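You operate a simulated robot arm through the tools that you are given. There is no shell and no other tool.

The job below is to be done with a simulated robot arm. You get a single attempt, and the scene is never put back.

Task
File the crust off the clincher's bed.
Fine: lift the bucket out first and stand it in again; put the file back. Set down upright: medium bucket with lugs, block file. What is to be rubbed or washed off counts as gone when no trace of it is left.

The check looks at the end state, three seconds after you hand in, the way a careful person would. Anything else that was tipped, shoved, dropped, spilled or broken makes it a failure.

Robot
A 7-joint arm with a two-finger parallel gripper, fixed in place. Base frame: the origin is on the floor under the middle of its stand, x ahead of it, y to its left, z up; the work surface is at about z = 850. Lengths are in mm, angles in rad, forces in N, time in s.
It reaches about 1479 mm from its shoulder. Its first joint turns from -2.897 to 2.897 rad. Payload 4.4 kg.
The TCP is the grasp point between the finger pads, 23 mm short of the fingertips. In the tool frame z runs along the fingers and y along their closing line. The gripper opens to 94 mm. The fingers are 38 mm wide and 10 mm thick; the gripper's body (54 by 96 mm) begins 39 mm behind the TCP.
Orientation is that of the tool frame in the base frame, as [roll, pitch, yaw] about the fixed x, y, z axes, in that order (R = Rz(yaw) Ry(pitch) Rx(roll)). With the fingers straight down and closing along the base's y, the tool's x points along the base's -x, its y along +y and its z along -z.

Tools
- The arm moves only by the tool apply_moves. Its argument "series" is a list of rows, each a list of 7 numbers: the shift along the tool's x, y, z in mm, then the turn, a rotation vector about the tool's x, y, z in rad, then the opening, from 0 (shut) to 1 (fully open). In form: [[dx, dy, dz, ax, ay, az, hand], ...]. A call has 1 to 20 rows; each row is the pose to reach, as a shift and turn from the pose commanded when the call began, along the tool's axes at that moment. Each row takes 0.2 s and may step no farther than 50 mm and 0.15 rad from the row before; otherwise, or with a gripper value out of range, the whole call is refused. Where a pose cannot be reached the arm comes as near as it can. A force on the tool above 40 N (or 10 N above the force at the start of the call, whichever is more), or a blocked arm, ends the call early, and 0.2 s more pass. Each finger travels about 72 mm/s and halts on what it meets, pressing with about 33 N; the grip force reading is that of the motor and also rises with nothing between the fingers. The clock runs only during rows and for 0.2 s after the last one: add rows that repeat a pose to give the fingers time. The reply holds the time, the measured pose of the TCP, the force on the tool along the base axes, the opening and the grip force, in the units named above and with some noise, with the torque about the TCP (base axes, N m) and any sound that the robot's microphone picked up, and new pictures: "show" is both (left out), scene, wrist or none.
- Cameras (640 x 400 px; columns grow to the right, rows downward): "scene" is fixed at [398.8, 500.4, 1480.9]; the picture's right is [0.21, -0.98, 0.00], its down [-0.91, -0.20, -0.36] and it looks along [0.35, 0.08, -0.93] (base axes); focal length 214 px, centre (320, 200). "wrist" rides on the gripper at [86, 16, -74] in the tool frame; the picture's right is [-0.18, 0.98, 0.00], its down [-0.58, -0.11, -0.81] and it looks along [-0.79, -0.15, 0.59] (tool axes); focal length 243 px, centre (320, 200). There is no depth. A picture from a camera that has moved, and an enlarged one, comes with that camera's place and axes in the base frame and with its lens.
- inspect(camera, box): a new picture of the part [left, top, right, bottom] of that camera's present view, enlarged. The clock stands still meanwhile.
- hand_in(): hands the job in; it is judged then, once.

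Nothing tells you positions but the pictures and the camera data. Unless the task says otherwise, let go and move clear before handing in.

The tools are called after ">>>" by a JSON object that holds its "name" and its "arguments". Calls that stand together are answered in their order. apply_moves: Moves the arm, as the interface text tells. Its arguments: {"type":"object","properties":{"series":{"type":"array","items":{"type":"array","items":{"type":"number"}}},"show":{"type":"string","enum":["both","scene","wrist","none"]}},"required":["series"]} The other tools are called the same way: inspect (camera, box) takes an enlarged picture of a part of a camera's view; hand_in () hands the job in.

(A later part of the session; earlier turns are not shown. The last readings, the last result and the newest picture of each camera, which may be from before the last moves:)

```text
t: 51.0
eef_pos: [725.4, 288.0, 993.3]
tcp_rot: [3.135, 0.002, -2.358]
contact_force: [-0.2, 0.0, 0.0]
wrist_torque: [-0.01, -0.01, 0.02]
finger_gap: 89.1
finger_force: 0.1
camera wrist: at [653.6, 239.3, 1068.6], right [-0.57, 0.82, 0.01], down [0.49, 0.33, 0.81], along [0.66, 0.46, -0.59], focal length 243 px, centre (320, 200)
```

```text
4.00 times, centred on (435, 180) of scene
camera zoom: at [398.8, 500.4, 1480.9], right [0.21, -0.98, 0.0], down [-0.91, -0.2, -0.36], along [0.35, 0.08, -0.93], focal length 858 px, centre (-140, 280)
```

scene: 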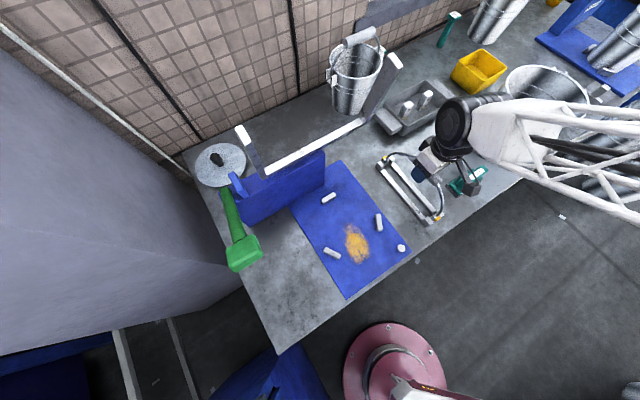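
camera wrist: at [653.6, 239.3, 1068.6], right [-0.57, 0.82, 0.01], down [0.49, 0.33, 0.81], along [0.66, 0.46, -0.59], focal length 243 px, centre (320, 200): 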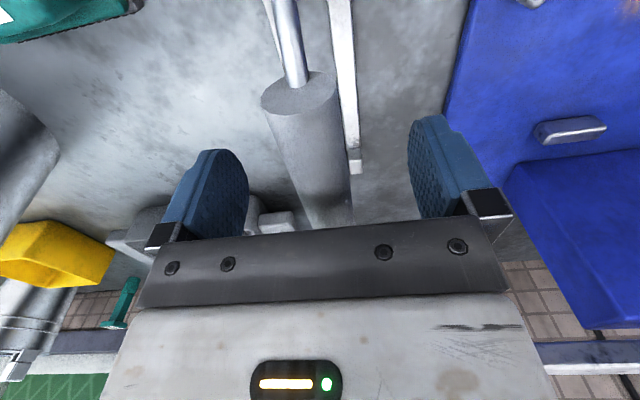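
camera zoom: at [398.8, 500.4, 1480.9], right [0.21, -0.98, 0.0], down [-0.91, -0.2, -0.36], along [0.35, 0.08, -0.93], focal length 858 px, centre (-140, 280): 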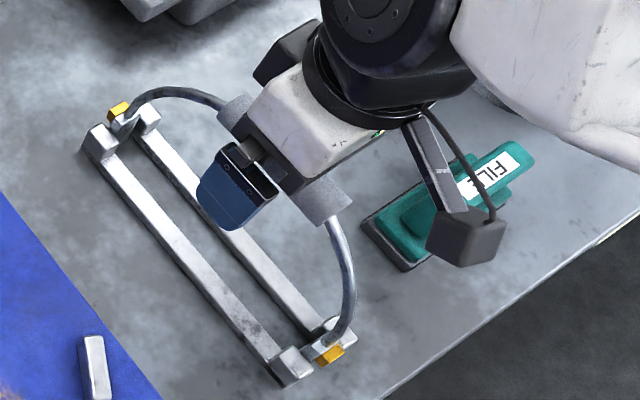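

The bail stands on its own, just as at the start. I'll back straight up and verify from above.

>>> {"name": "apply_moves", "arguments": {"series": [[0, 0, -15, 0, 0, 0, 1], [0, 0, -40, 0, 0, 0, 1], [0, 0, -70, 0, 0, 0, 1], [0, 0, -100, 0, 0, 0, 1], [-20, -20, -125, 0, 0, 0, 1], [-40, -50, -125, 0, 0, 0, 1]], "show": "both"}}

>>> {"name": "inspect", "arguments": {"camera": "scene", "box": [375, 145, 455, 230]}}

```text
t: 52.4
eef_pos: [790.1, 281.5, 1117.1]
tcp_rot: [3.135, -0.001, -2.356]
contact_force: [1.0, -0.4, 1.1]
wrist_torque: [0.0, 0.02, -0.02]
finger_gap: 94.1
finger_force: 0.0
camera wrist: at [718.1, 231.7, 1192.9], right [-0.57, 0.82, 0.01], down [0.49, 0.33, 0.8], along [0.66, 0.46, -0.59], focal length 243 px, centre (320, 200)
```

scene: 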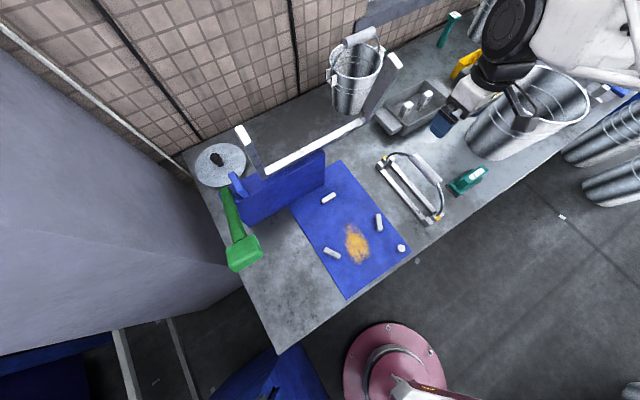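
wrist: 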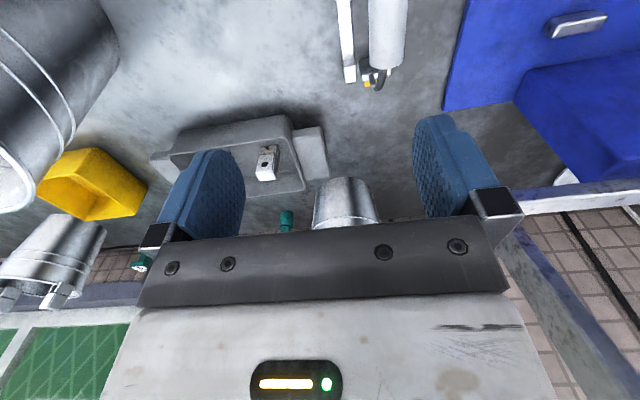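

```text
4.71 times, centred on (415, 188) of scene
camera zoom: at [398.8, 500.4, 1480.9], right [0.21, -0.98, 0.0], down [-0.91, -0.2, -0.36], along [0.35, 0.08, -0.93], focal length 1009 px, centre (-127, 259)
```

zoom: 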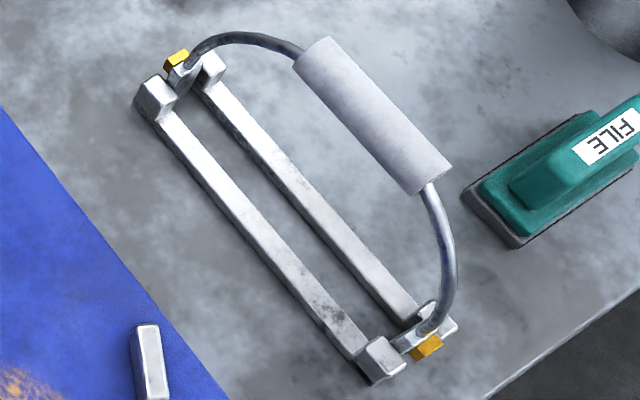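

The bail and rack match their initial look, and the file is untouched. Now I swing above the file with the closing line across its handle.

>>> {"name": "apply_moves", "arguments": {"series": [[10, -10, 0, 0, 0, 0.131, 1], [20, -19, 0, 0, 0, 0.262, 1], [30, -29, 0, 0, 0, 0.393, 1], [40, -39, 0, 0, 0, 0.524, 1], [50.5, -48, 0, 0, 0, 0.655, 1], [60.6, -58, 0, 0, 0, 0.785, 1], [70.7, -68, 0, 0, 0, 0.916, 1], [80.8, -77, 0, 0, 0, 1.047, 1], [91, -87, 10, 0, 0, 1.178, 1], [101, -97, 30, 0, 0, 1.309, 1], [111, -106, 50, 0, 0, 1.44, 1], [121.2, -116.2, 70, 0, 0, 1.571, 1], [121.2, -116.2, 90, 0, 0, 1.571, 1], [121.2, -116.2, 90, 0, 0, 1.571, 1]], "show": "both"}}

>>> {"name": "inspect", "arguments": {"camera": "wrist", "box": [180, 0, 480, 240]}}

```text
t: 55.4
eef_pos: [787.0, 113.8, 1026.2]
tcp_rot: [-3.141, -0.008, 2.357]
contact_force: [0.6, 0.5, -0.5]
wrist_torque: [0.01, -0.02, 0.03]
finger_gap: 94.1
finger_force: 0.0
camera wrist: at [737.7, 186.6, 1102.5], right [0.83, 0.56, 0.0], down [0.34, -0.49, 0.8], along [0.45, -0.66, -0.6], focal length 243 px, centre (320, 200)
```

scene: 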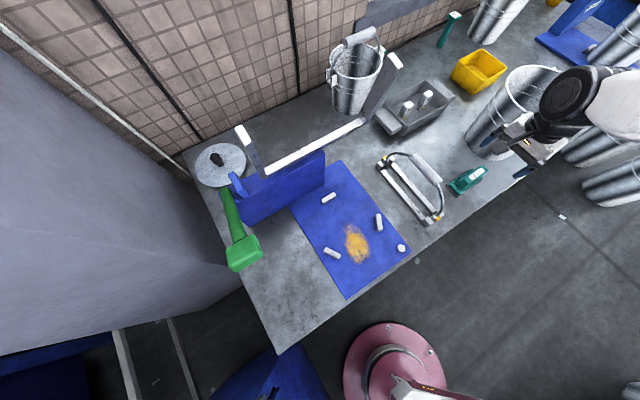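
wrist: 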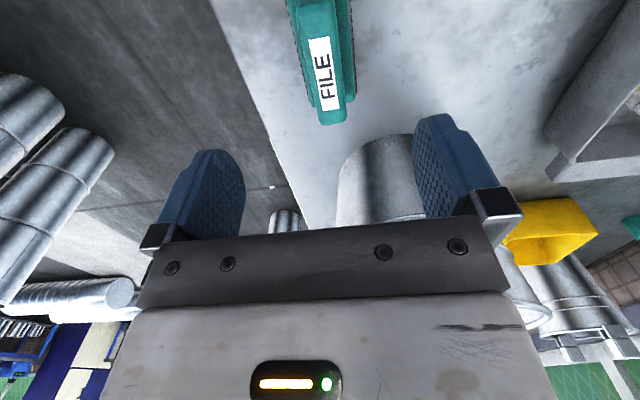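

```text
1.67 times, centred on (330, 120) of wrist
camera zoom: at [737.7, 186.6, 1102.5], right [0.83, 0.56, 0.0], down [0.34, -0.49, 0.8], along [0.45, -0.66, -0.6], focal length 404 px, centre (303, 333)
```

zoom: 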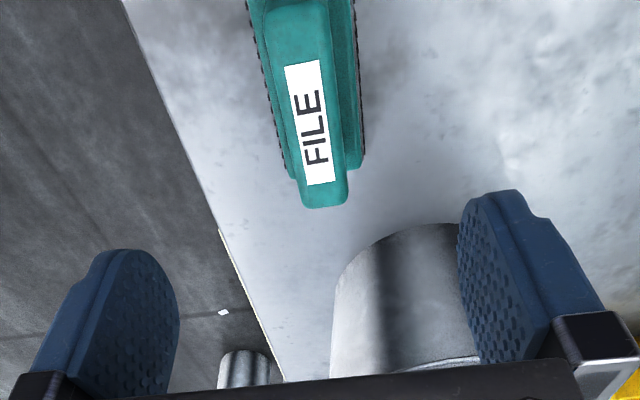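

The file's handle lies along the bench edge direction at about (787, 116), 28 mm wide. I'll descend over it, stopping just above the grasp height to check.

>>> {"name": "apply_moves", "arguments": {"series": [[0, 2, 20, 0, 0, 0, 1], [0, 2, 45, 0, 0, 0, 1], [0, 2, 70, 0, 0, 0, 0.9], [0, 2, 90, 0, 0, 0, 0.8], [0, 2, 105, 0, 0, 0, 0.8]], "show": "both"}}

>>> {"name": "inspect", "arguments": {"camera": "wrist", "box": [220, 60, 430, 240]}}

```text
t: 56.6
eef_pos: [788.1, 115.8, 921.1]
tcp_rot: [3.141, -0.007, 2.356]
contact_force: [0.2, 0.6, 0.2]
wrist_torque: [0.01, -0.01, 0.02]
finger_gap: 75.2
finger_force: 0.0
camera wrist: at [738.5, 187.9, 997.9], right [0.83, 0.56, 0.0], down [0.34, -0.49, 0.8], along [0.45, -0.66, -0.6], focal length 243 px, centre (320, 200)
```

scene: 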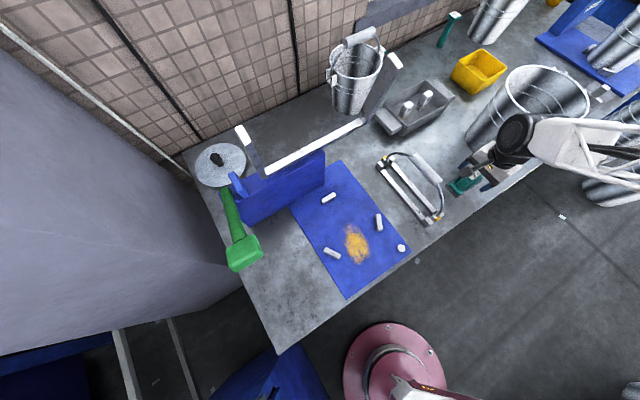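
wrist: 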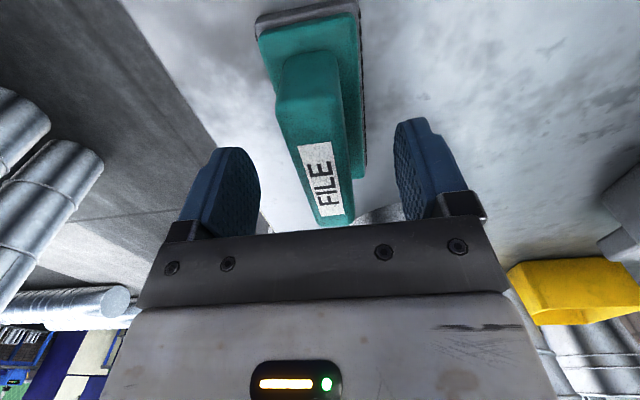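

```text
2.22 times, centred on (325, 150) of wrist
camera zoom: at [738.5, 187.9, 997.9], right [0.83, 0.56, 0.0], down [0.34, -0.49, 0.8], along [0.45, -0.66, -0.6], focal length 539 px, centre (309, 311)
```

zoom: 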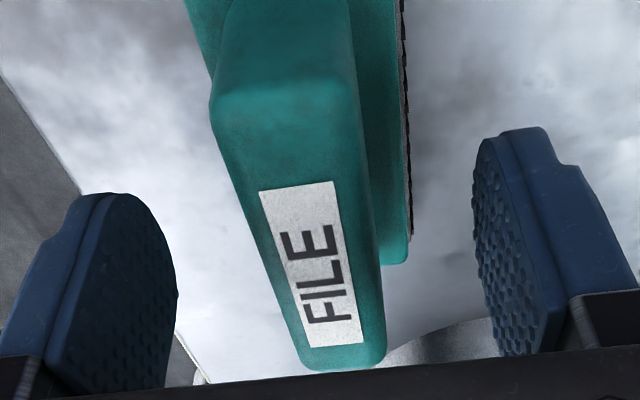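

The handle top is at about z = 918, so I need about 13 mm more depth. I'll go down and close on the handle.

>>> {"name": "apply_moves", "arguments": {"series": [[0, 1, 5, 0, 0, 0, 0.7], [0, 1, 10, 0, 0, 0, 0.6], [0, 1, 13, 0, 0, 0, 0.5], [0, 1, 13, 0, 0, 0, 0.4], [0, 1, 13, 0, 0, 0, 0.35]], "show": "wrist"}}

>>> {"name": "inspect", "arguments": {"camera": "wrist", "box": [220, 60, 430, 240]}}

```text
t: 57.8
eef_pos: [788.2, 116.1, 908.2]
tcp_rot: [-3.14, -0.007, 2.356]
contact_force: [0.0, -0.1, -0.3]
wrist_torque: [-0.03, 0.01, 0.02]
finger_gap: 33.0
finger_force: 0.1
camera wrist: at [738.9, 189.2, 985.0], right [0.83, 0.56, 0.0], down [0.34, -0.49, 0.8], along [0.45, -0.66, -0.6], focal length 243 px, centre (320, 200)
```

wrist: 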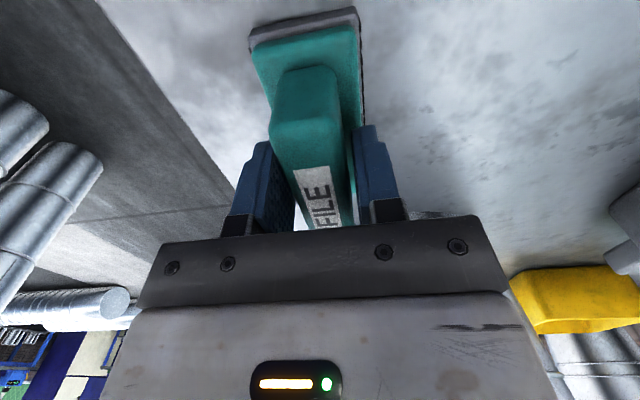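

```text
2.22 times, centred on (325, 150) of wrist
camera zoom: at [738.9, 189.2, 985.0], right [0.83, 0.56, 0.0], down [0.34, -0.49, 0.8], along [0.45, -0.66, -0.6], focal length 539 px, centre (309, 311)
```

zoom: 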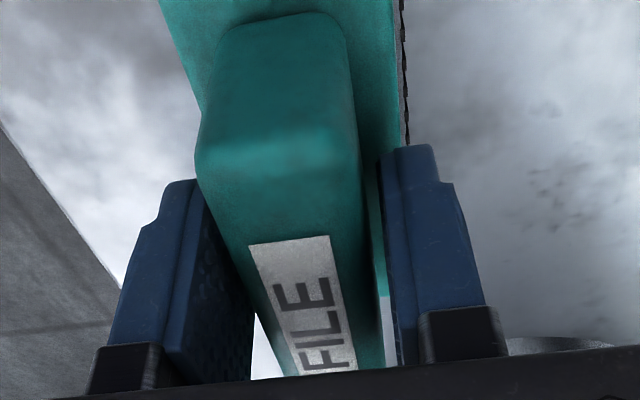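

>>> {"name": "apply_moves", "arguments": {"series": [[0, 0, 0, 0, 0, 0, 0.3], [0, 0, 0, 0, 0, 0, 0.25], [0, 0, 0, 0, 0, 0, 0.15], [0, 0, 0, 0, 0, 0, 0.0], [0, 0, 0, 0, 0, 0, 0.0]], "show": "wrist"}}

>>> {"name": "inspect", "arguments": {"camera": "scene", "box": [430, 140, 510, 210]}}

```text
t: 59.0
eef_pos: [788.2, 116.2, 907.8]
tcp_rot: [3.141, -0.007, 2.355]
contact_force: [1.5, 0.3, 0.5]
wrist_torque: [0.03, -0.06, 0.03]
finger_gap: 25.8
finger_force: 32.9
camera wrist: at [738.9, 189.2, 985.1], right [0.83, 0.56, 0.0], down [0.34, -0.49, 0.8], along [0.45, -0.66, -0.6], focal length 243 px, centre (320, 200)
```

wrist: 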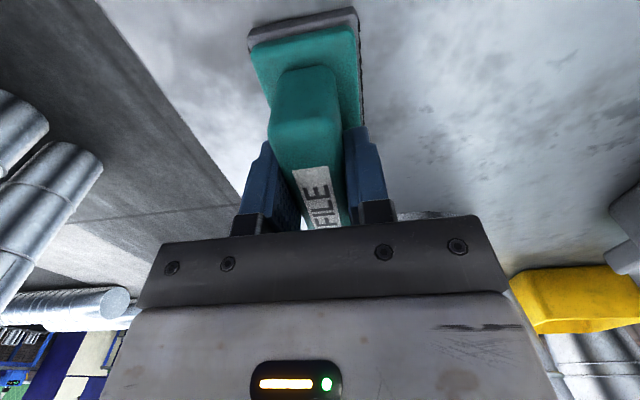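

```text
5.71 times, centred on (470, 175) of scene
camera zoom: at [398.8, 500.4, 1480.9], right [0.21, -0.98, 0.0], down [-0.91, -0.2, -0.36], along [0.35, 0.08, -0.93], focal length 1226 px, centre (-537, 343)
```

zoom: 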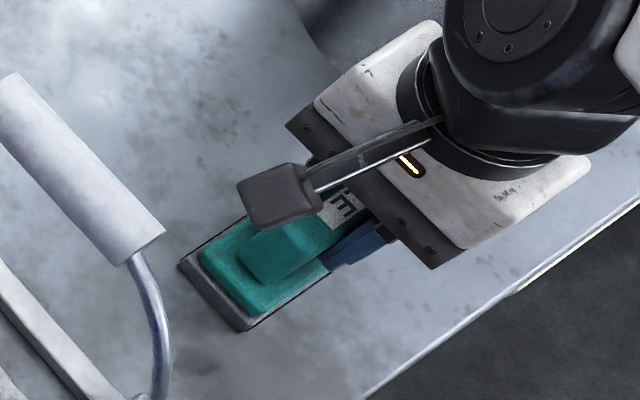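

The file is firmly held (25.8 mm across the handle, balanced). I'll note its place – TCP (788, 116, 908) – and lift it straight up, well above the bail.

>>> {"name": "apply_moves", "arguments": {"series": [[0, 0, -5, 0, 0, 0, 0], [0, 0, -20, 0, 0, 0, 0], [0, 0, -45, 0, 0, 0, 0], [0, 0, -75, 0, 0, 0, 0], [0, 0, -105, 0, 0, 0, 0], [0, 0, -135, 0, 0, 0, 0], [0, 0, -165, 0, 0, 0, 0], [0, 0, -190, 0, 0, 0, 0], [0, 0, -205, 0, 0, 0, 0]], "show": "both"}}

```text
t: 61.0
eef_pos: [789.4, 115.4, 1113.3]
tcp_rot: [-3.139, -0.008, 2.357]
contact_force: [0.1, 1.6, -3.1]
wrist_torque: [0.04, -0.01, -0.01]
finger_gap: 25.7
finger_force: 32.5
camera wrist: at [740.1, 188.4, 1189.5], right [0.83, 0.56, 0.0], down [0.34, -0.49, 0.8], along [0.45, -0.66, -0.6], focal length 243 px, centre (320, 200)
```

scene: 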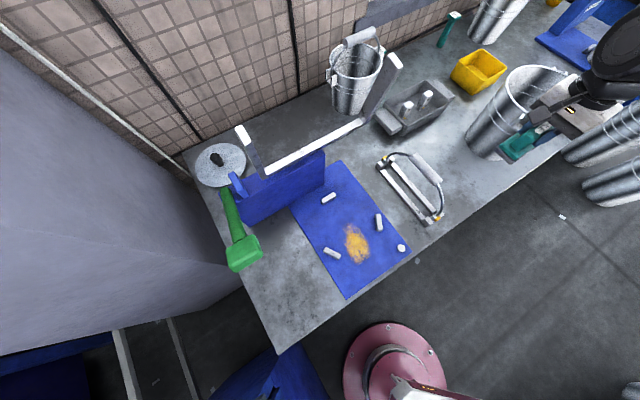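
wrist: 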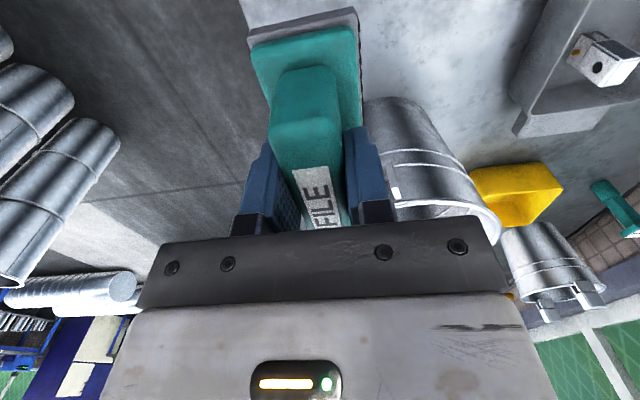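

The file hangs level. I'll carry it across, above the bail, to over the crust on the bed.

>>> {"name": "apply_moves", "arguments": {"series": [[10, 0.8, 0, 0, 0, 0, 0], [30, 2.5, 0, 0, 0, 0, 0], [60, 5, 0, 0, 0, 0, 0], [95, 8, 0, 0, 0, 0, 0], [130, 11, 0, 0, 0, 0, 0], [165, 14, 0, 0, 0, 0, 0], [200, 17, 0, 0, 0, 0, 0], [235, 20, 0, 0, 0, 0, 0], [270, 22.5, 0, 0, 0, 0, 0], [305, 25.5, 0, 0, 0, 0, 0], [340, 28, 0, 0, 0, 0, 0], [368, 30.5, 0, 0, 0, 0, 0], [388, 32.3, 0, 0, 0, 0, 0], [400.7, 33.4, 0, 0, 0, 0, 0], [400.7, 33.4, 0, 0, 0, 0, 0]], "show": "both"}}

>>> {"name": "inspect", "arguments": {"camera": "scene", "box": [375, 145, 455, 230]}}

```text
t: 64.2
eef_pos: [529.6, 422.1, 1115.4]
tcp_rot: [-3.139, -0.007, 2.357]
contact_force: [0.1, -0.4, -3.1]
wrist_torque: [0.03, 0.03, -0.04]
finger_gap: 25.7
finger_force: 33.0
camera wrist: at [479.8, 494.8, 1192.4], right [0.83, 0.56, 0.0], down [0.34, -0.49, 0.8], along [0.45, -0.66, -0.6], focal length 243 px, centre (320, 200)
```

scene: 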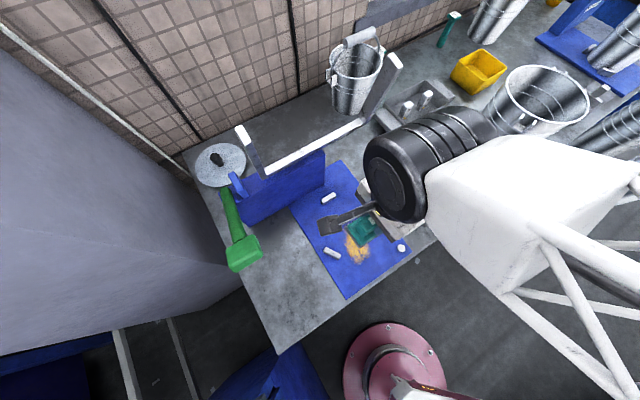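
wrist: 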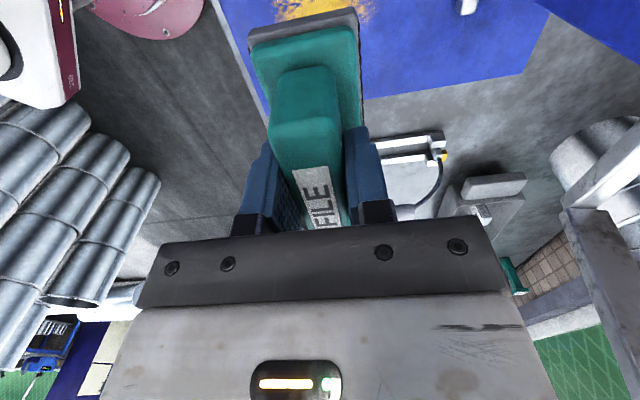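

```text
4.71 times, centred on (415, 188) of scene
camera zoom: at [398.8, 500.4, 1480.9], right [0.21, -0.98, 0.0], down [-0.91, -0.2, -0.36], along [0.35, 0.08, -0.93], focal length 1009 px, centre (-127, 259)
```

zoom: 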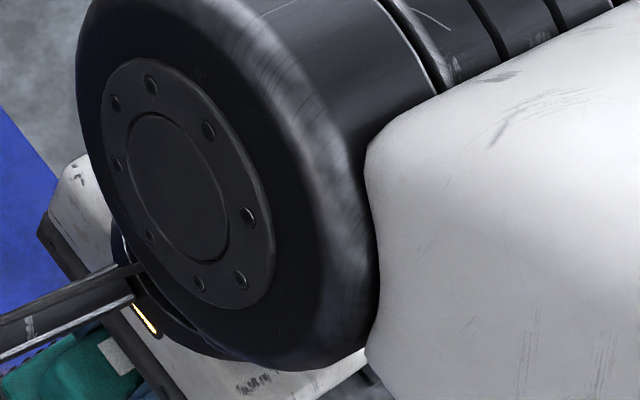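

Now I lower the file to about 25 mm above the bed and check clearance from the stops.

>>> {"name": "apply_moves", "arguments": {"series": [[0, 0, 20, 0, 0, 0, 0], [0, 0, 50, 0, 0, 0, 0], [0, 0, 80, 0, 0, 0, 0], [0, 0, 110, 0, 0, 0, 0], [0, 0, 140, 0, 0, 0, 0], [0, 0, 160, 0, 0, 0, 0], [0, 0, 170, 0, 0, 0, 0]], "show": "both"}}

>>> {"name": "inspect", "arguments": {"camera": "scene", "box": [290, 170, 430, 300]}}

>>> {"name": "inspect", "arguments": {"camera": "wrist", "box": [200, 0, 480, 180]}}

```text
t: 65.8
eef_pos: [528.8, 424.1, 946.7]
tcp_rot: [3.141, -0.008, 2.356]
contact_force: [-0.1, 0.6, -2.6]
wrist_torque: [-0.01, 0.02, 0.02]
finger_gap: 25.9
finger_force: 32.9
camera wrist: at [479.3, 496.6, 1023.3], right [0.83, 0.56, 0.0], down [0.34, -0.49, 0.8], along [0.45, -0.66, -0.6], focal length 243 px, centre (320, 200)
```

scene: 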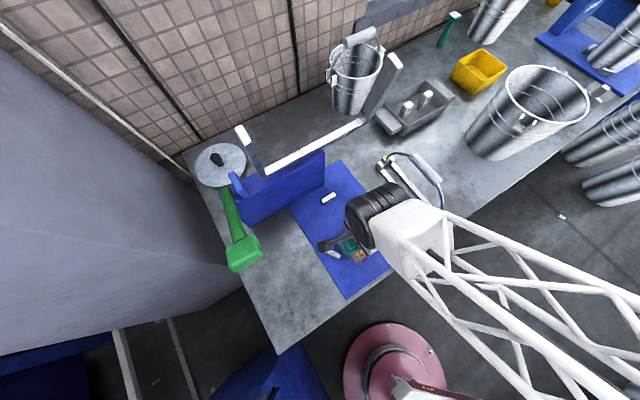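
wrist: 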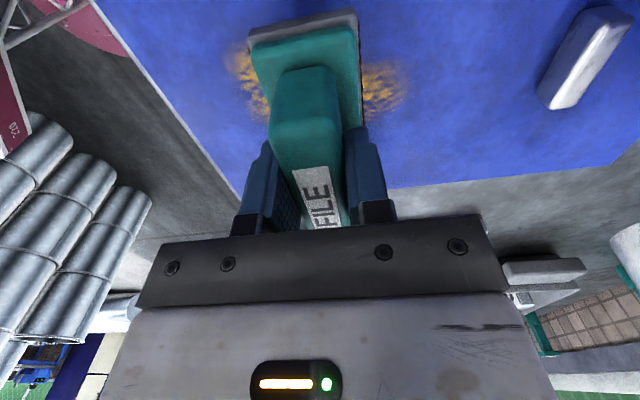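

```text
3.08 times, centred on (360, 235) of scene
camera zoom: at [398.8, 500.4, 1480.9], right [0.21, -0.98, 0.0], down [-0.91, -0.2, -0.36], along [0.35, 0.08, -0.93], focal length 660 px, centre (197, 92)
```

zoom: 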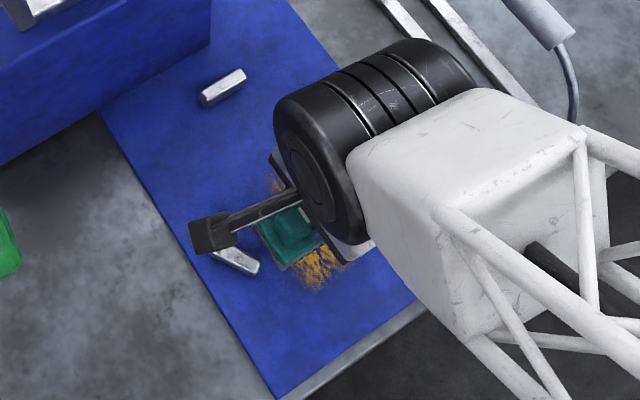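

```text
2.22 times, centred on (340, 90) of wrist
camera zoom: at [479.3, 496.6, 1023.3], right [0.83, 0.56, 0.0], down [0.34, -0.49, 0.8], along [0.45, -0.66, -0.6], focal length 539 px, centre (276, 444)
```

zoom: 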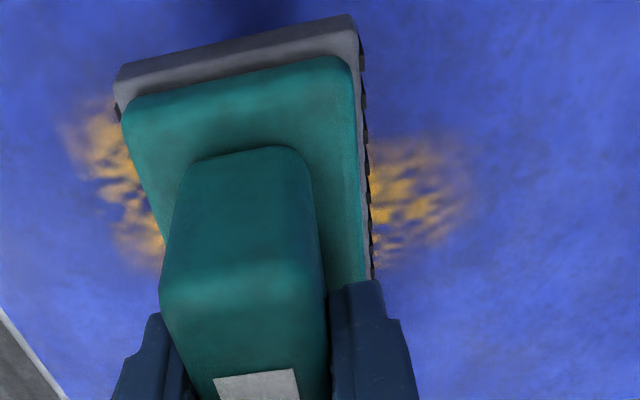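

The file is over the crust, with clear room to the stops. I'll descend slowly until it touches.

>>> {"name": "apply_moves", "arguments": {"series": [[0, 0, 8, 0, 0, 0, 0], [0, 0, 15, 0, 0, 0, 0], [0, 0, 20, 0, 0, 0, 0], [0, 0, 22, 0, 0, 0, 0]], "show": "none"}}

```text
t: 66.8
eef_pos: [528.5, 423.9, 924.0]
tcp_rot: [3.141, -0.007, 2.356]
contact_force: [-0.3, -0.6, -3.0]
wrist_torque: [-0.02, 0.04, 0.0]
finger_gap: 25.9
finger_force: 33.2
```

>>> {"name": "apply_moves", "arguments": {"series": [[0, 0, 1.5, 0, 0, 0, 0], [0, 0, 3, 0, 0, 0, 0]], "show": "none"}}

```text
t: 67.4
eef_pos: [527.6, 423.9, 921.0]
tcp_rot: [-3.139, -0.007, 2.357]
contact_force: [-0.2, -0.2, -2.7]
wrist_torque: [0.03, -0.01, 0.02]
finger_gap: 26.0
finger_force: 33.2
```

>>> {"name": "apply_moves", "arguments": {"series": [[0, 0, 1.5, 0, 0, 0, 0], [0, 0, 3, 0, 0, 0, 0]], "show": "none"}}

```text
t: 68.0
eef_pos: [528.0, 422.7, 919.3]
tcp_rot: [3.141, -0.006, 2.356]
contact_force: [-5.2, -0.6, 25.4]
wrist_torque: [-0.26, 0.28, 0.02]
finger_gap: 25.3
finger_force: 33.2
```

Contact at TCP z of about 919.5 (bed top about 862); force is about 28 N, a bit high. I'll ease to roughly 15 N and make strokes across the crust, toward me and back.

>>> {"name": "apply_moves", "arguments": {"series": [[-1.5, 0, -0.7, 0, 0, 0, 0], [-3, -5, -0.7, 0, 0, 0, 0], [-3, -15, -0.7, 0, 0, 0, 0], [-3, -25, -0.7, 0, 0, 0, 0], [-3, -35, -0.7, 0, 0, 0, 0], [-3, -45, -0.7, 0, 0, 0, 0], [-3, -55, -0.7, 0, 0, 0, 0], [-3, -62, -0.7, 0, 0, 0, 0]], "show": "both"}}

>>> {"name": "inspect", "arguments": {"camera": "scene", "box": [290, 170, 430, 300]}}

>>> {"name": "inspect", "arguments": {"camera": "wrist", "box": [200, 0, 480, 180]}}

```text
t: 69.8
eef_pos: [485.7, 378.2, 918.8]
tcp_rot: [-3.141, -0.007, 2.357]
contact_force: [9.4, 9.5, 29.2]
wrist_torque: [0.07, -0.47, 0.09]
finger_gap: 25.9
finger_force: 33.3
camera wrist: at [436.9, 449.8, 995.8], right [0.83, 0.56, 0.0], down [0.34, -0.49, 0.8], along [0.45, -0.66, -0.6], focal length 243 px, centre (320, 200)
```

scene: 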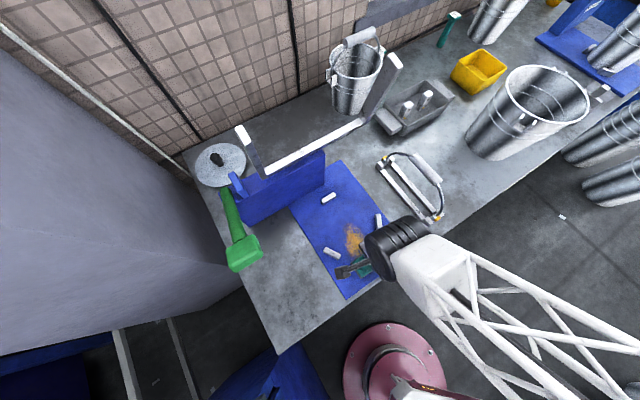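
wrist: 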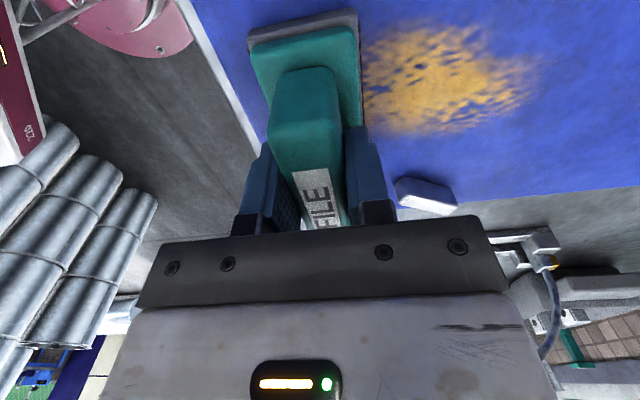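

```text
3.08 times, centred on (360, 235) of scene
camera zoom: at [398.8, 500.4, 1480.9], right [0.21, -0.98, 0.0], down [-0.91, -0.2, -0.36], along [0.35, 0.08, -0.93], focal length 660 px, centre (197, 92)
```

zoom: 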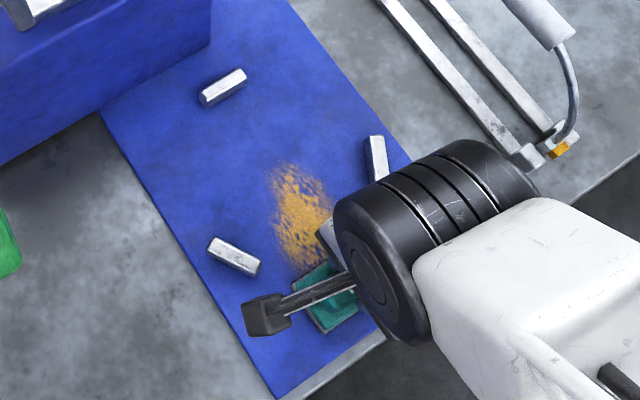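

```text
2.22 times, centred on (340, 90) of wrist
camera zoom: at [436.9, 449.8, 995.8], right [0.83, 0.56, 0.0], down [0.34, -0.49, 0.8], along [0.45, -0.66, -0.6], focal length 539 px, centre (276, 444)
```

zoom: 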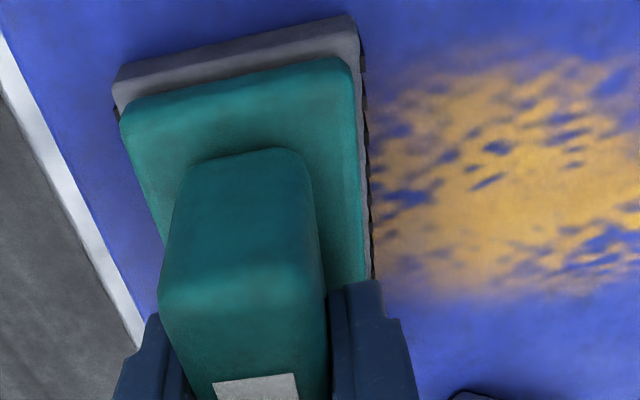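

The file rubs with about 29 N down and 13 N drag; the crust begins to thin. I'll make a full stroke to the far side and back.

>>> {"name": "apply_moves", "arguments": {"series": [[0, 8, -0.3, 0, 0, 0, 0], [0, 20, -0.3, 0, 0, 0, 0], [0, 34, -0.3, 0, 0, 0, 0], [0, 48, -0.3, 0, 0, 0, 0], [0, 62, -0.3, 0, 0, 0, 0], [0, 76, -0.3, 0, 0, 0, 0], [0, 90, -0.3, 0, 0, 0, 0], [0, 104, -0.3, 0, 0, 0, 0], [0, 118, -0.3, 0, 0, 0, 0], [0, 130, -0.3, 0, 0, 0, 0]], "show": "wrist"}}

>>> {"name": "inspect", "arguments": {"camera": "scene", "box": [290, 170, 430, 300]}}

```text
t: 70.1
eef_pos: [487.8, 379.2, 918.8]
tcp_rot: [-3.14, -0.006, 2.355]
contact_force: [-0.4, -0.3, 3.3]
wrist_torque: [-0.05, -0.32, -0.01]
finger_gap: 25.9
finger_force: 33.1
stopped in row 1: the force on the tool passed its limit at 45 N (the readings are from after the stop); the commanded pose is now the measured one
camera wrist: at [439.1, 451.7, 995.8], right [0.83, 0.56, 0.0], down [0.34, -0.49, 0.8], along [0.45, -0.66, -0.6], focal length 243 px, centre (320, 200)
```

wrist: 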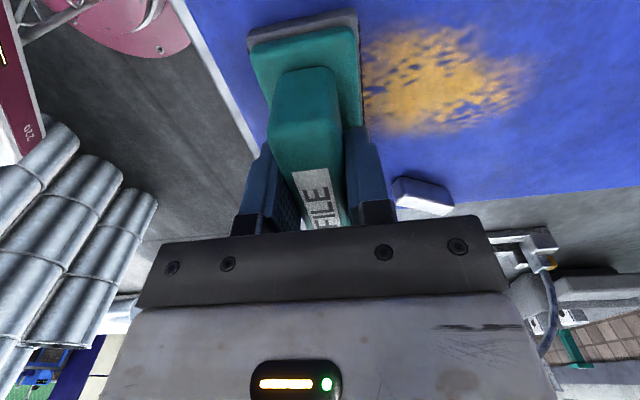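

```text
3.08 times, centred on (360, 235) of scene
camera zoom: at [398.8, 500.4, 1480.9], right [0.21, -0.98, 0.0], down [-0.91, -0.2, -0.36], along [0.35, 0.08, -0.93], focal length 660 px, centre (197, 92)
```

zoom: 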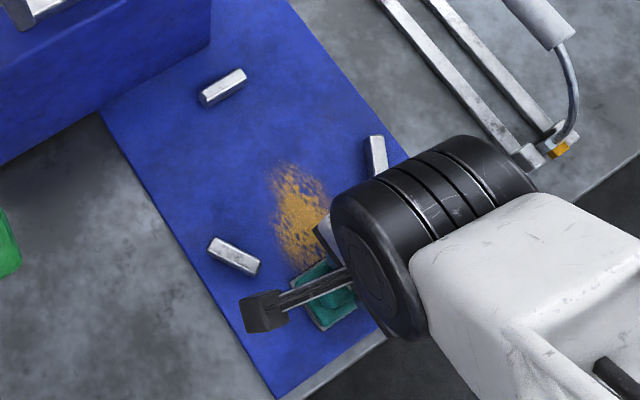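

The stroke stopped at a force peak; the press is now light (about 6 N). I'll continue with gentler pressure and smooth starts.

>>> {"name": "apply_moves", "arguments": {"series": [[0, 2, 0.2, 0, 0, 0, 0], [0, 6, 0.3, 0, 0, 0, 0], [0, 13, 0.3, 0, 0, 0, 0], [0, 22, 0.3, 0, 0, 0, 0], [0, 32, 0.3, 0, 0, 0, 0], [0, 42, 0.3, 0, 0, 0, 0], [0, 52, 0.3, 0, 0, 0, 0], [0, 62, 0.3, 0, 0, 0, 0], [0, 72, 0.3, 0, 0, 0, 0], [0, 82, 0.3, 0, 0, 0, 0], [0, 92, 0.3, 0, 0, 0, 0], [0, 102, 0.3, 0, 0, 0, 0], [0, 112, 0.3, 0, 0, 0, 0], [0, 122, 0.3, 0, 0, 0, 0], [0, 128, 0.3, 0, 0, 0, 0]], "show": "wrist"}}

>>> {"name": "inspect", "arguments": {"camera": "scene", "box": [290, 170, 430, 300]}}

```text
t: 73.5
eef_pos: [577.5, 470.8, 918.3]
tcp_rot: [3.141, -0.006, 2.356]
contact_force: [0.4, 0.0, 4.3]
wrist_torque: [-0.1, -0.17, -0.05]
finger_gap: 25.6
finger_force: 33.9
stopped in row 15: the force on the tool passed its limit at 41 N (the readings are from after the stop); the commanded pose is now the measured one
camera wrist: at [529.3, 542.6, 995.8], right [0.83, 0.56, 0.0], down [0.34, -0.49, 0.8], along [0.45, -0.66, -0.6], focal length 243 px, centre (320, 200)
```

wrist: 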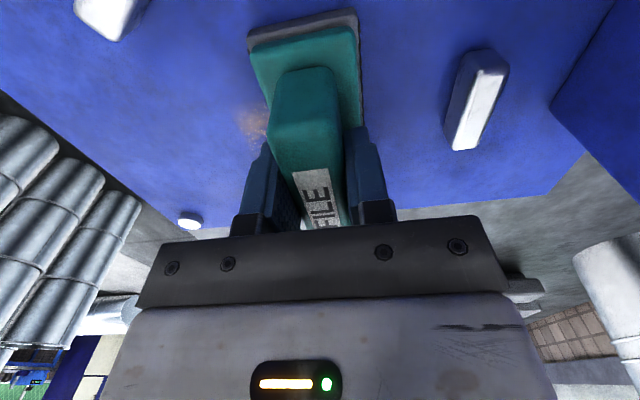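

```text
3.08 times, centred on (360, 235) of scene
camera zoom: at [398.8, 500.4, 1480.9], right [0.21, -0.98, 0.0], down [-0.91, -0.2, -0.36], along [0.35, 0.08, -0.93], focal length 660 px, centre (197, 92)
```

zoom: 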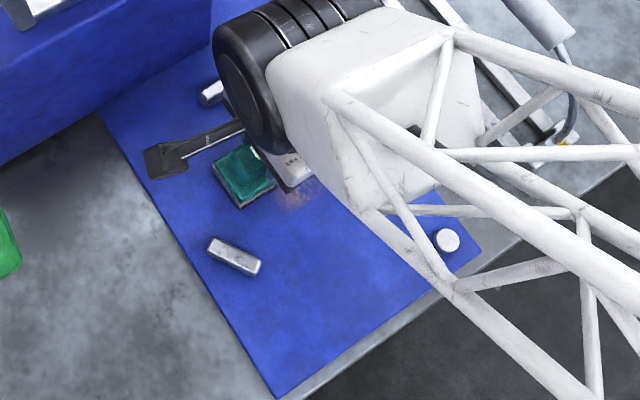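

Most of the crust has gone in that stroke; a faint trace is left beside the file. I'll stroke back across it.

>>> {"name": "apply_moves", "arguments": {"series": [[0, -2, 0.1, 0, 0, 0, 0], [0, -6, 0.2, 0, 0, 0, 0], [0, -13, 0.2, 0, 0, 0, 0], [0, -22, 0.2, 0, 0, 0, 0], [0, -32, 0.2, 0, 0, 0, 0], [0, -42, 0.2, 0, 0, 0, 0], [0, -52, 0.2, 0, 0, 0, 0], [0, -62, 0.2, 0, 0, 0, 0], [0, -72, 0.2, 0, 0, 0, 0], [0, -82, 0.2, 0, 0, 0, 0], [0, -92, 0.2, 0, 0, 0, 0], [0, -102, 0.2, 0, 0, 0, 0], [0, -112, 0.2, 0, 0, 0, 0], [0, -122, 0.2, 0, 0, 0, 0]], "show": "wrist"}}

>>> {"name": "inspect", "arguments": {"camera": "scene", "box": [290, 170, 430, 300]}}

>>> {"name": "inspect", "arguments": {"camera": "wrist", "box": [200, 0, 640, 220]}}

```text
t: 76.5
eef_pos: [491.7, 383.7, 919.9]
tcp_rot: [-3.14, -0.007, 2.357]
contact_force: [3.8, 3.9, 10.1]
wrist_torque: [-0.03, -0.13, 0.05]
finger_gap: 25.8
finger_force: 33.2
camera wrist: at [443.2, 456.0, 995.7], right [0.83, 0.56, 0.0], down [0.34, -0.49, 0.8], along [0.45, -0.66, -0.6], focal length 243 px, centre (320, 200)
```

wrist: 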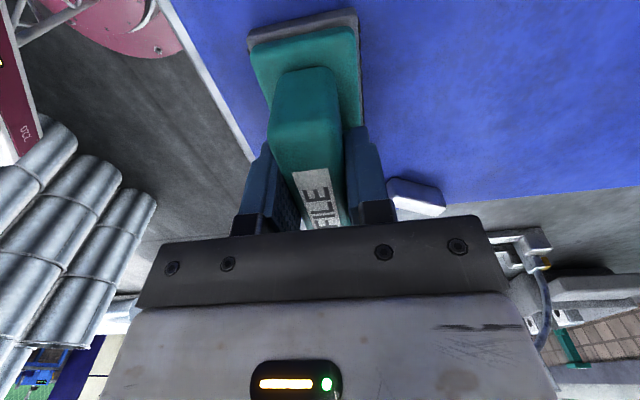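

```text
3.08 times, centred on (360, 235) of scene
camera zoom: at [398.8, 500.4, 1480.9], right [0.21, -0.98, 0.0], down [-0.91, -0.2, -0.36], along [0.35, 0.08, -0.93], focal length 660 px, centre (197, 92)
```

zoom: 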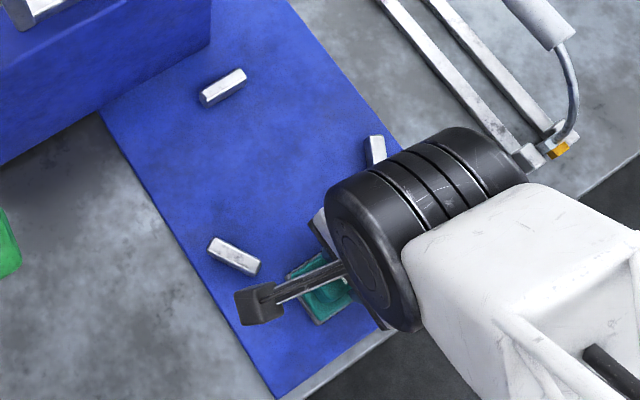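

```text
1.45 times, centred on (420, 110) of wrist
camera zoom: at [443.2, 456.0, 995.7], right [0.83, 0.56, 0.0], down [0.34, -0.49, 0.8], along [0.45, -0.66, -0.6], focal length 353 px, centre (174, 331)
```

zoom: 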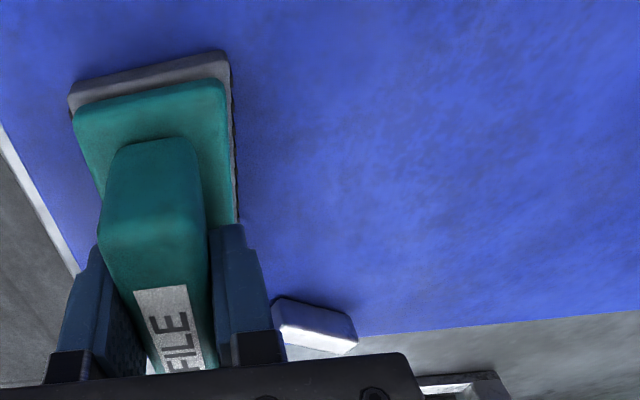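

The bed looks clean. For safety I'll make one more full stroke out over the whole area before lifting.

>>> {"name": "apply_moves", "arguments": {"series": [[0, 2, 0, 0, 0, 0, 0], [0, 6, 0, 0, 0, 0, 0], [0, 13, 0, 0, 0, 0, 0], [0, 22, 0, 0, 0, 0, 0], [0, 32, 0, 0, 0, 0, 0], [0, 42, 0, 0, 0, 0, 0], [0, 52, 0, 0, 0, 0, 0], [0, 62, 0, 0, 0, 0, 0], [0, 72, 0, 0, 0, 0, 0], [0, 82, 0, 0, 0, 0, 0], [0, 92, 0, 0, 0, 0, 0], [0, 102, 0, 0, 0, 0, 0], [0, 110, 0, 0, 0, 0, 0]], "show": "none"}}

>>> {"name": "inspect", "arguments": {"camera": "scene", "box": [310, 200, 420, 290]}}

>>> {"name": "inspect", "arguments": {"camera": "wrist", "box": [0, 0, 440, 220]}}

```text
t: 79.3
eef_pos: [569.1, 461.6, 920.4]
tcp_rot: [3.141, -0.006, 2.356]
contact_force: [-6.2, -5.7, 21.6]
wrist_torque: [-0.04, 0.07, -0.03]
finger_gap: 25.7
finger_force: 32.8
```

```text
4.44 times, centred on (365, 245) of scene
camera zoom: at [398.8, 500.4, 1480.9], right [0.21, -0.98, 0.0], down [-0.91, -0.2, -0.36], along [0.35, 0.08, -0.93], focal length 953 px, centre (120, 0)
```

zoom: 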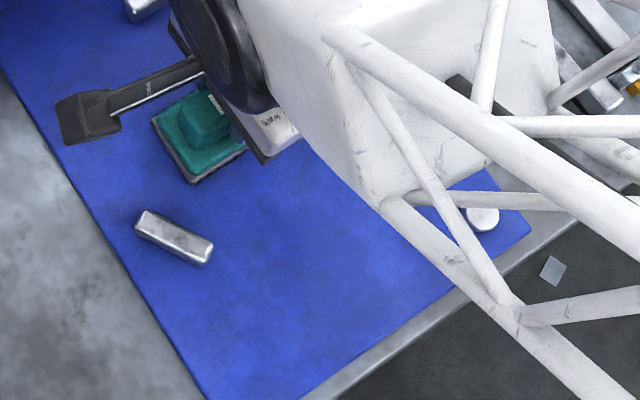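

```text
1.45 times, centred on (220, 110) of wrist
camera zoom: at [520.8, 533.8, 995.6], right [0.83, 0.56, 0.0], down [0.34, -0.49, 0.8], along [0.45, -0.66, -0.6], focal length 353 px, centre (466, 331)
```

zoom: 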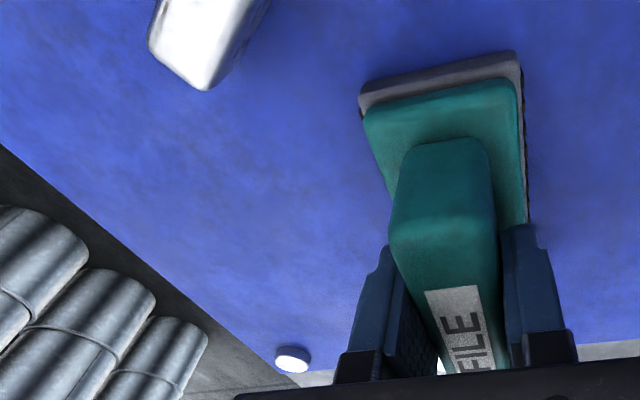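

Clean so far. One last return stroke with lighter pressure, then I'll lift off and inspect.

>>> {"name": "apply_moves", "arguments": {"series": [[0, 0, -0.4, 0, 0, 0, 0], [0, -3, -0.4, 0, 0, 0, 0], [0, -10, -0.4, 0, 0, 0, 0], [0, -20, -0.4, 0, 0, 0, 0], [0, -30, -0.4, 0, 0, 0, 0], [0, -40, -0.4, 0, 0, 0, 0], [0, -50, -0.4, 0, 0, 0, 0], [0, -60, -0.4, 0, 0, 0, 0], [0, -70, -0.4, 0, 0, 0, 0], [0, -80, -0.4, 0, 0, 0, 0], [0, -88, -0.4, 0, 0, 0, 0], [0, -90, -2, 0, 0, 0, 0], [0, -90, -10, 0, 0, 0, 0], [0, -90, -30, 0, 0, 0, 0], [0, -90, -60, 0, 0, 0, 0], [0, -90, -95, 0, 0, 0, 0], [0, -90, -130, 0, 0, 0, 0], [0, -90, -165, 0, 0, 0, 0], [0, -90, -193, 0, 0, 0, 0]], "show": "both"}}

>>> {"name": "inspect", "arguments": {"camera": "scene", "box": [290, 170, 430, 300]}}

```text
t: 83.3
eef_pos: [507.6, 397.5, 1112.5]
tcp_rot: [-3.14, -0.007, 2.356]
contact_force: [-0.5, 0.3, -3.3]
wrist_torque: [0.01, 0.02, 0.03]
finger_gap: 25.9
finger_force: 32.9
camera wrist: at [458.1, 469.5, 1187.8], right [0.83, 0.56, 0.0], down [0.34, -0.49, 0.8], along [0.45, -0.66, -0.6], focal length 243 px, centre (320, 200)
```

scene: 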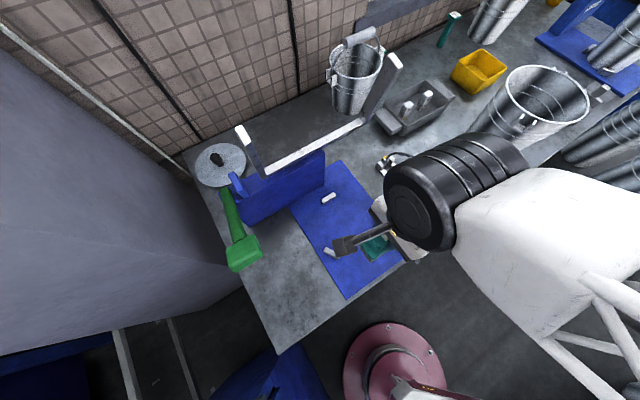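
wrist: 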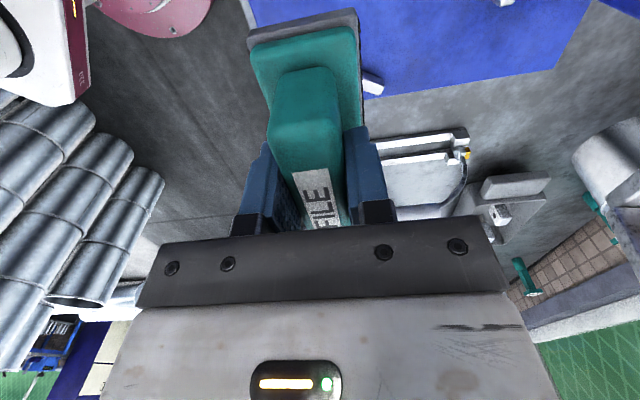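

```text
3.08 times, centred on (360, 235) of scene
camera zoom: at [398.8, 500.4, 1480.9], right [0.21, -0.98, 0.0], down [-0.91, -0.2, -0.36], along [0.35, 0.08, -0.93], focal length 660 px, centre (197, 92)
```

zoom: 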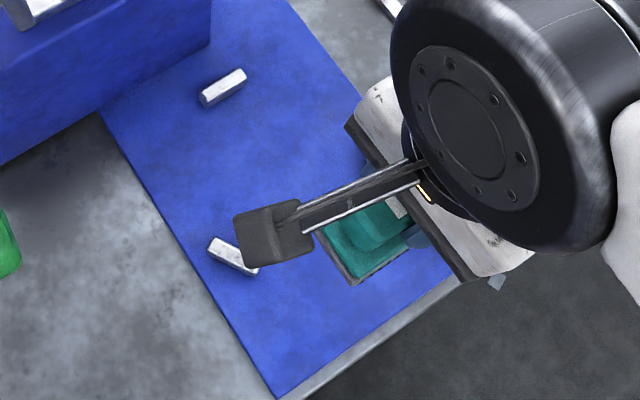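

The bed shows clean blue. I'll carry the file back above its place and look at the bed with the arm out of the way.

>>> {"name": "apply_moves", "arguments": {"series": [[-10, 0, 0, 0, 0, 0, 0], [-30, 0, 0, 0, 0, 0, 0], [-60, 0, 0, 0, 0, 0, 0], [-95, 0, 0, 0, 0, 0, 0], [-130, 0, 0, 0, 0, 0, 0], [-165, 0, 0, 0, 0, 0, 0], [-200, 0, 0, 0, 0, 0, 0], [-235, 0, 0, 0, 0, 0, 0], [-270, 0, 0, 0, 0, 0, 0], [-305, 0, 0, 0, 0, 0, 0], [-340, 0, 0, 0, 0, 0, 0], [-368, -0.3, 0, 0, 0, 0, 0], [-387, -0.3, 0, 0, 0, 0, 0], [-397.3, -0.3, 0, 0, 0, 0, 0], [-397.3, -0.3, 0, 0, 0, 0, 0]], "show": "both"}}

>>> {"name": "inspect", "arguments": {"camera": "scene", "box": [285, 160, 425, 300]}}

>>> {"name": "inspect", "arguments": {"camera": "scene", "box": [330, 210, 390, 275]}}

```text
t: 86.5
eef_pos: [789.0, 114.9, 1107.7]
tcp_rot: [-3.14, -0.005, 2.357]
contact_force: [0.4, 0.4, -3.6]
wrist_torque: [0.03, 0.03, 0.02]
finger_gap: 26.0
finger_force: 33.1
camera wrist: at [739.5, 187.6, 1185.3], right [0.83, 0.56, 0.0], down [0.34, -0.49, 0.8], along [0.45, -0.66, -0.6], focal length 243 px, centre (320, 200)
```

scene: 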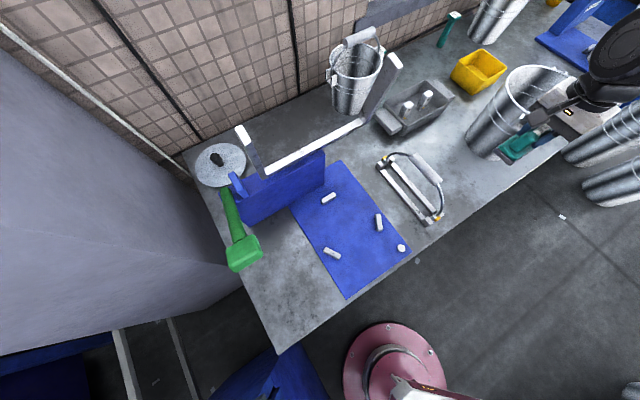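
wrist: 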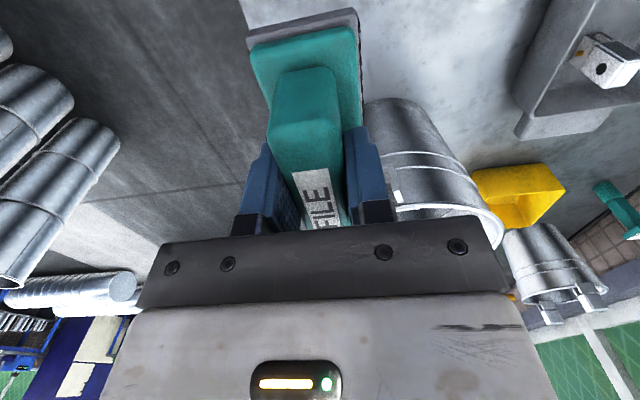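

```text
2.86 times, centred on (355, 230) of scene
camera zoom: at [398.8, 500.4, 1480.9], right [0.21, -0.98, 0.0], down [-0.91, -0.2, -0.36], along [0.35, 0.08, -0.93], focal length 613 px, centre (220, 114)
```

zoom: 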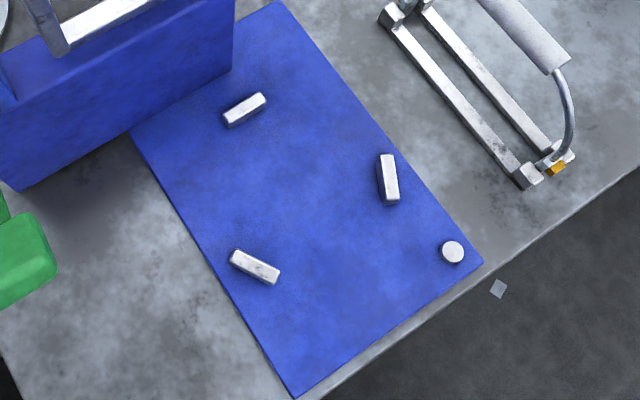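

```text
6.15 times, centred on (360, 242) of scene
camera zoom: at [398.8, 500.4, 1480.9], right [0.21, -0.98, 0.0], down [-0.91, -0.2, -0.36], along [0.35, 0.08, -0.93], focal length 1320 px, centre (74, -62)
```

zoom: 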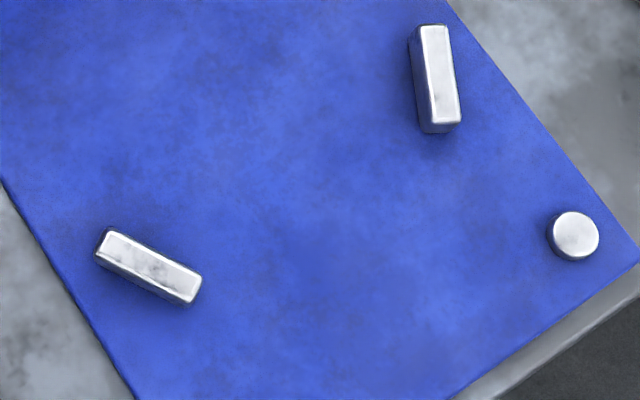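

No trace of crust remains. Now I lower the file back onto its original spot.

>>> {"name": "apply_moves", "arguments": {"series": [[0.5, 0.1, 15, 0, 0, 0, 0], [1.5, 0.3, 40, 0, 0, 0, 0], [1.5, 0.3, 70, 0, 0, 0, 0], [1.5, 0.3, 100, 0, 0, 0, 0], [1.5, 0.3, 130, 0, 0, 0, 0], [1.5, 0.3, 160, 0, 0, 0, 0], [1.5, 0.3, 180, 0, 0, 0, 0], [1.5, 0.3, 192, 0, 0, 0, 0], [1.5, 0.3, 196, 0, 0, 0, 0]], "show": "none"}}

>>> {"name": "inspect", "arguments": {"camera": "scene", "box": [430, 140, 510, 210]}}

```text
t: 88.5
eef_pos: [785.6, 117.7, 912.2]
tcp_rot: [-3.139, -0.007, 2.357]
contact_force: [-1.0, 0.4, -3.0]
wrist_torque: [0.02, -0.01, -0.04]
finger_gap: 25.9
finger_force: 33.1
```

```text
5.71 times, centred on (470, 175) of scene
camera zoom: at [398.8, 500.4, 1480.9], right [0.21, -0.98, 0.0], down [-0.91, -0.2, -0.36], along [0.35, 0.08, -0.93], focal length 1226 px, centre (-537, 343)
```

zoom: 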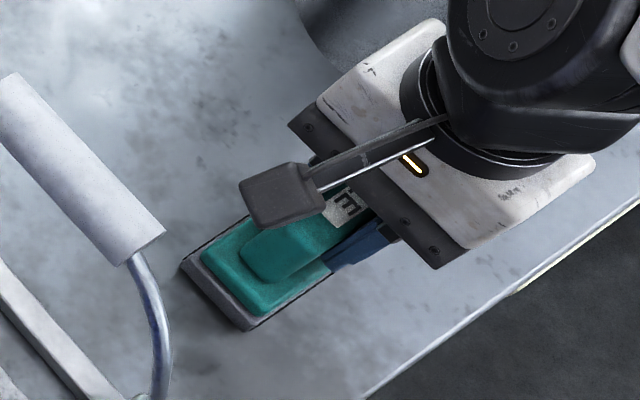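

The file is back over its exact spot, a few millimetres up. I'll touch it down gently.

>>> {"name": "apply_moves", "arguments": {"series": [[0, 0, 1.5, 0, 0, 0, 0], [0, 0, 3, 0, 0, 0, 0], [0, 0, 3.6, 0, 0, 0, 0]], "show": "none"}}

```text
t: 89.3
eef_pos: [785.7, 116.9, 908.4]
tcp_rot: [-3.139, -0.007, 2.356]
contact_force: [0.3, 0.0, -2.3]
wrist_torque: [0.03, -0.01, 0.01]
finger_gap: 25.7
finger_force: 32.8
```

>>> {"name": "apply_moves", "arguments": {"series": [[0, 0, 0.5, 0, 0, 0, 0], [0, 0, 0.9, 0, 0, 0, 0]], "show": "none"}}

```text
t: 89.9
eef_pos: [784.3, 117.8, 909.1]
tcp_rot: [-3.139, -0.006, 2.356]
contact_force: [0.0, 0.2, -2.6]
wrist_torque: [-0.02, -0.01, 0.01]
finger_gap: 25.8
finger_force: 33.2
```

>>> {"name": "apply_moves", "arguments": {"series": [[0, 0, 0.5, 0, 0, 0, 0], [0, 0, 1.0, 0, 0, 0, 0]], "show": "none"}}

```text
t: 90.5
eef_pos: [785.8, 118.3, 907.9]
tcp_rot: [-3.139, -0.008, 2.356]
contact_force: [0.5, 0.2, -2.6]
wrist_torque: [-0.02, 0.0, 0.0]
finger_gap: 25.6
finger_force: 33.3
```

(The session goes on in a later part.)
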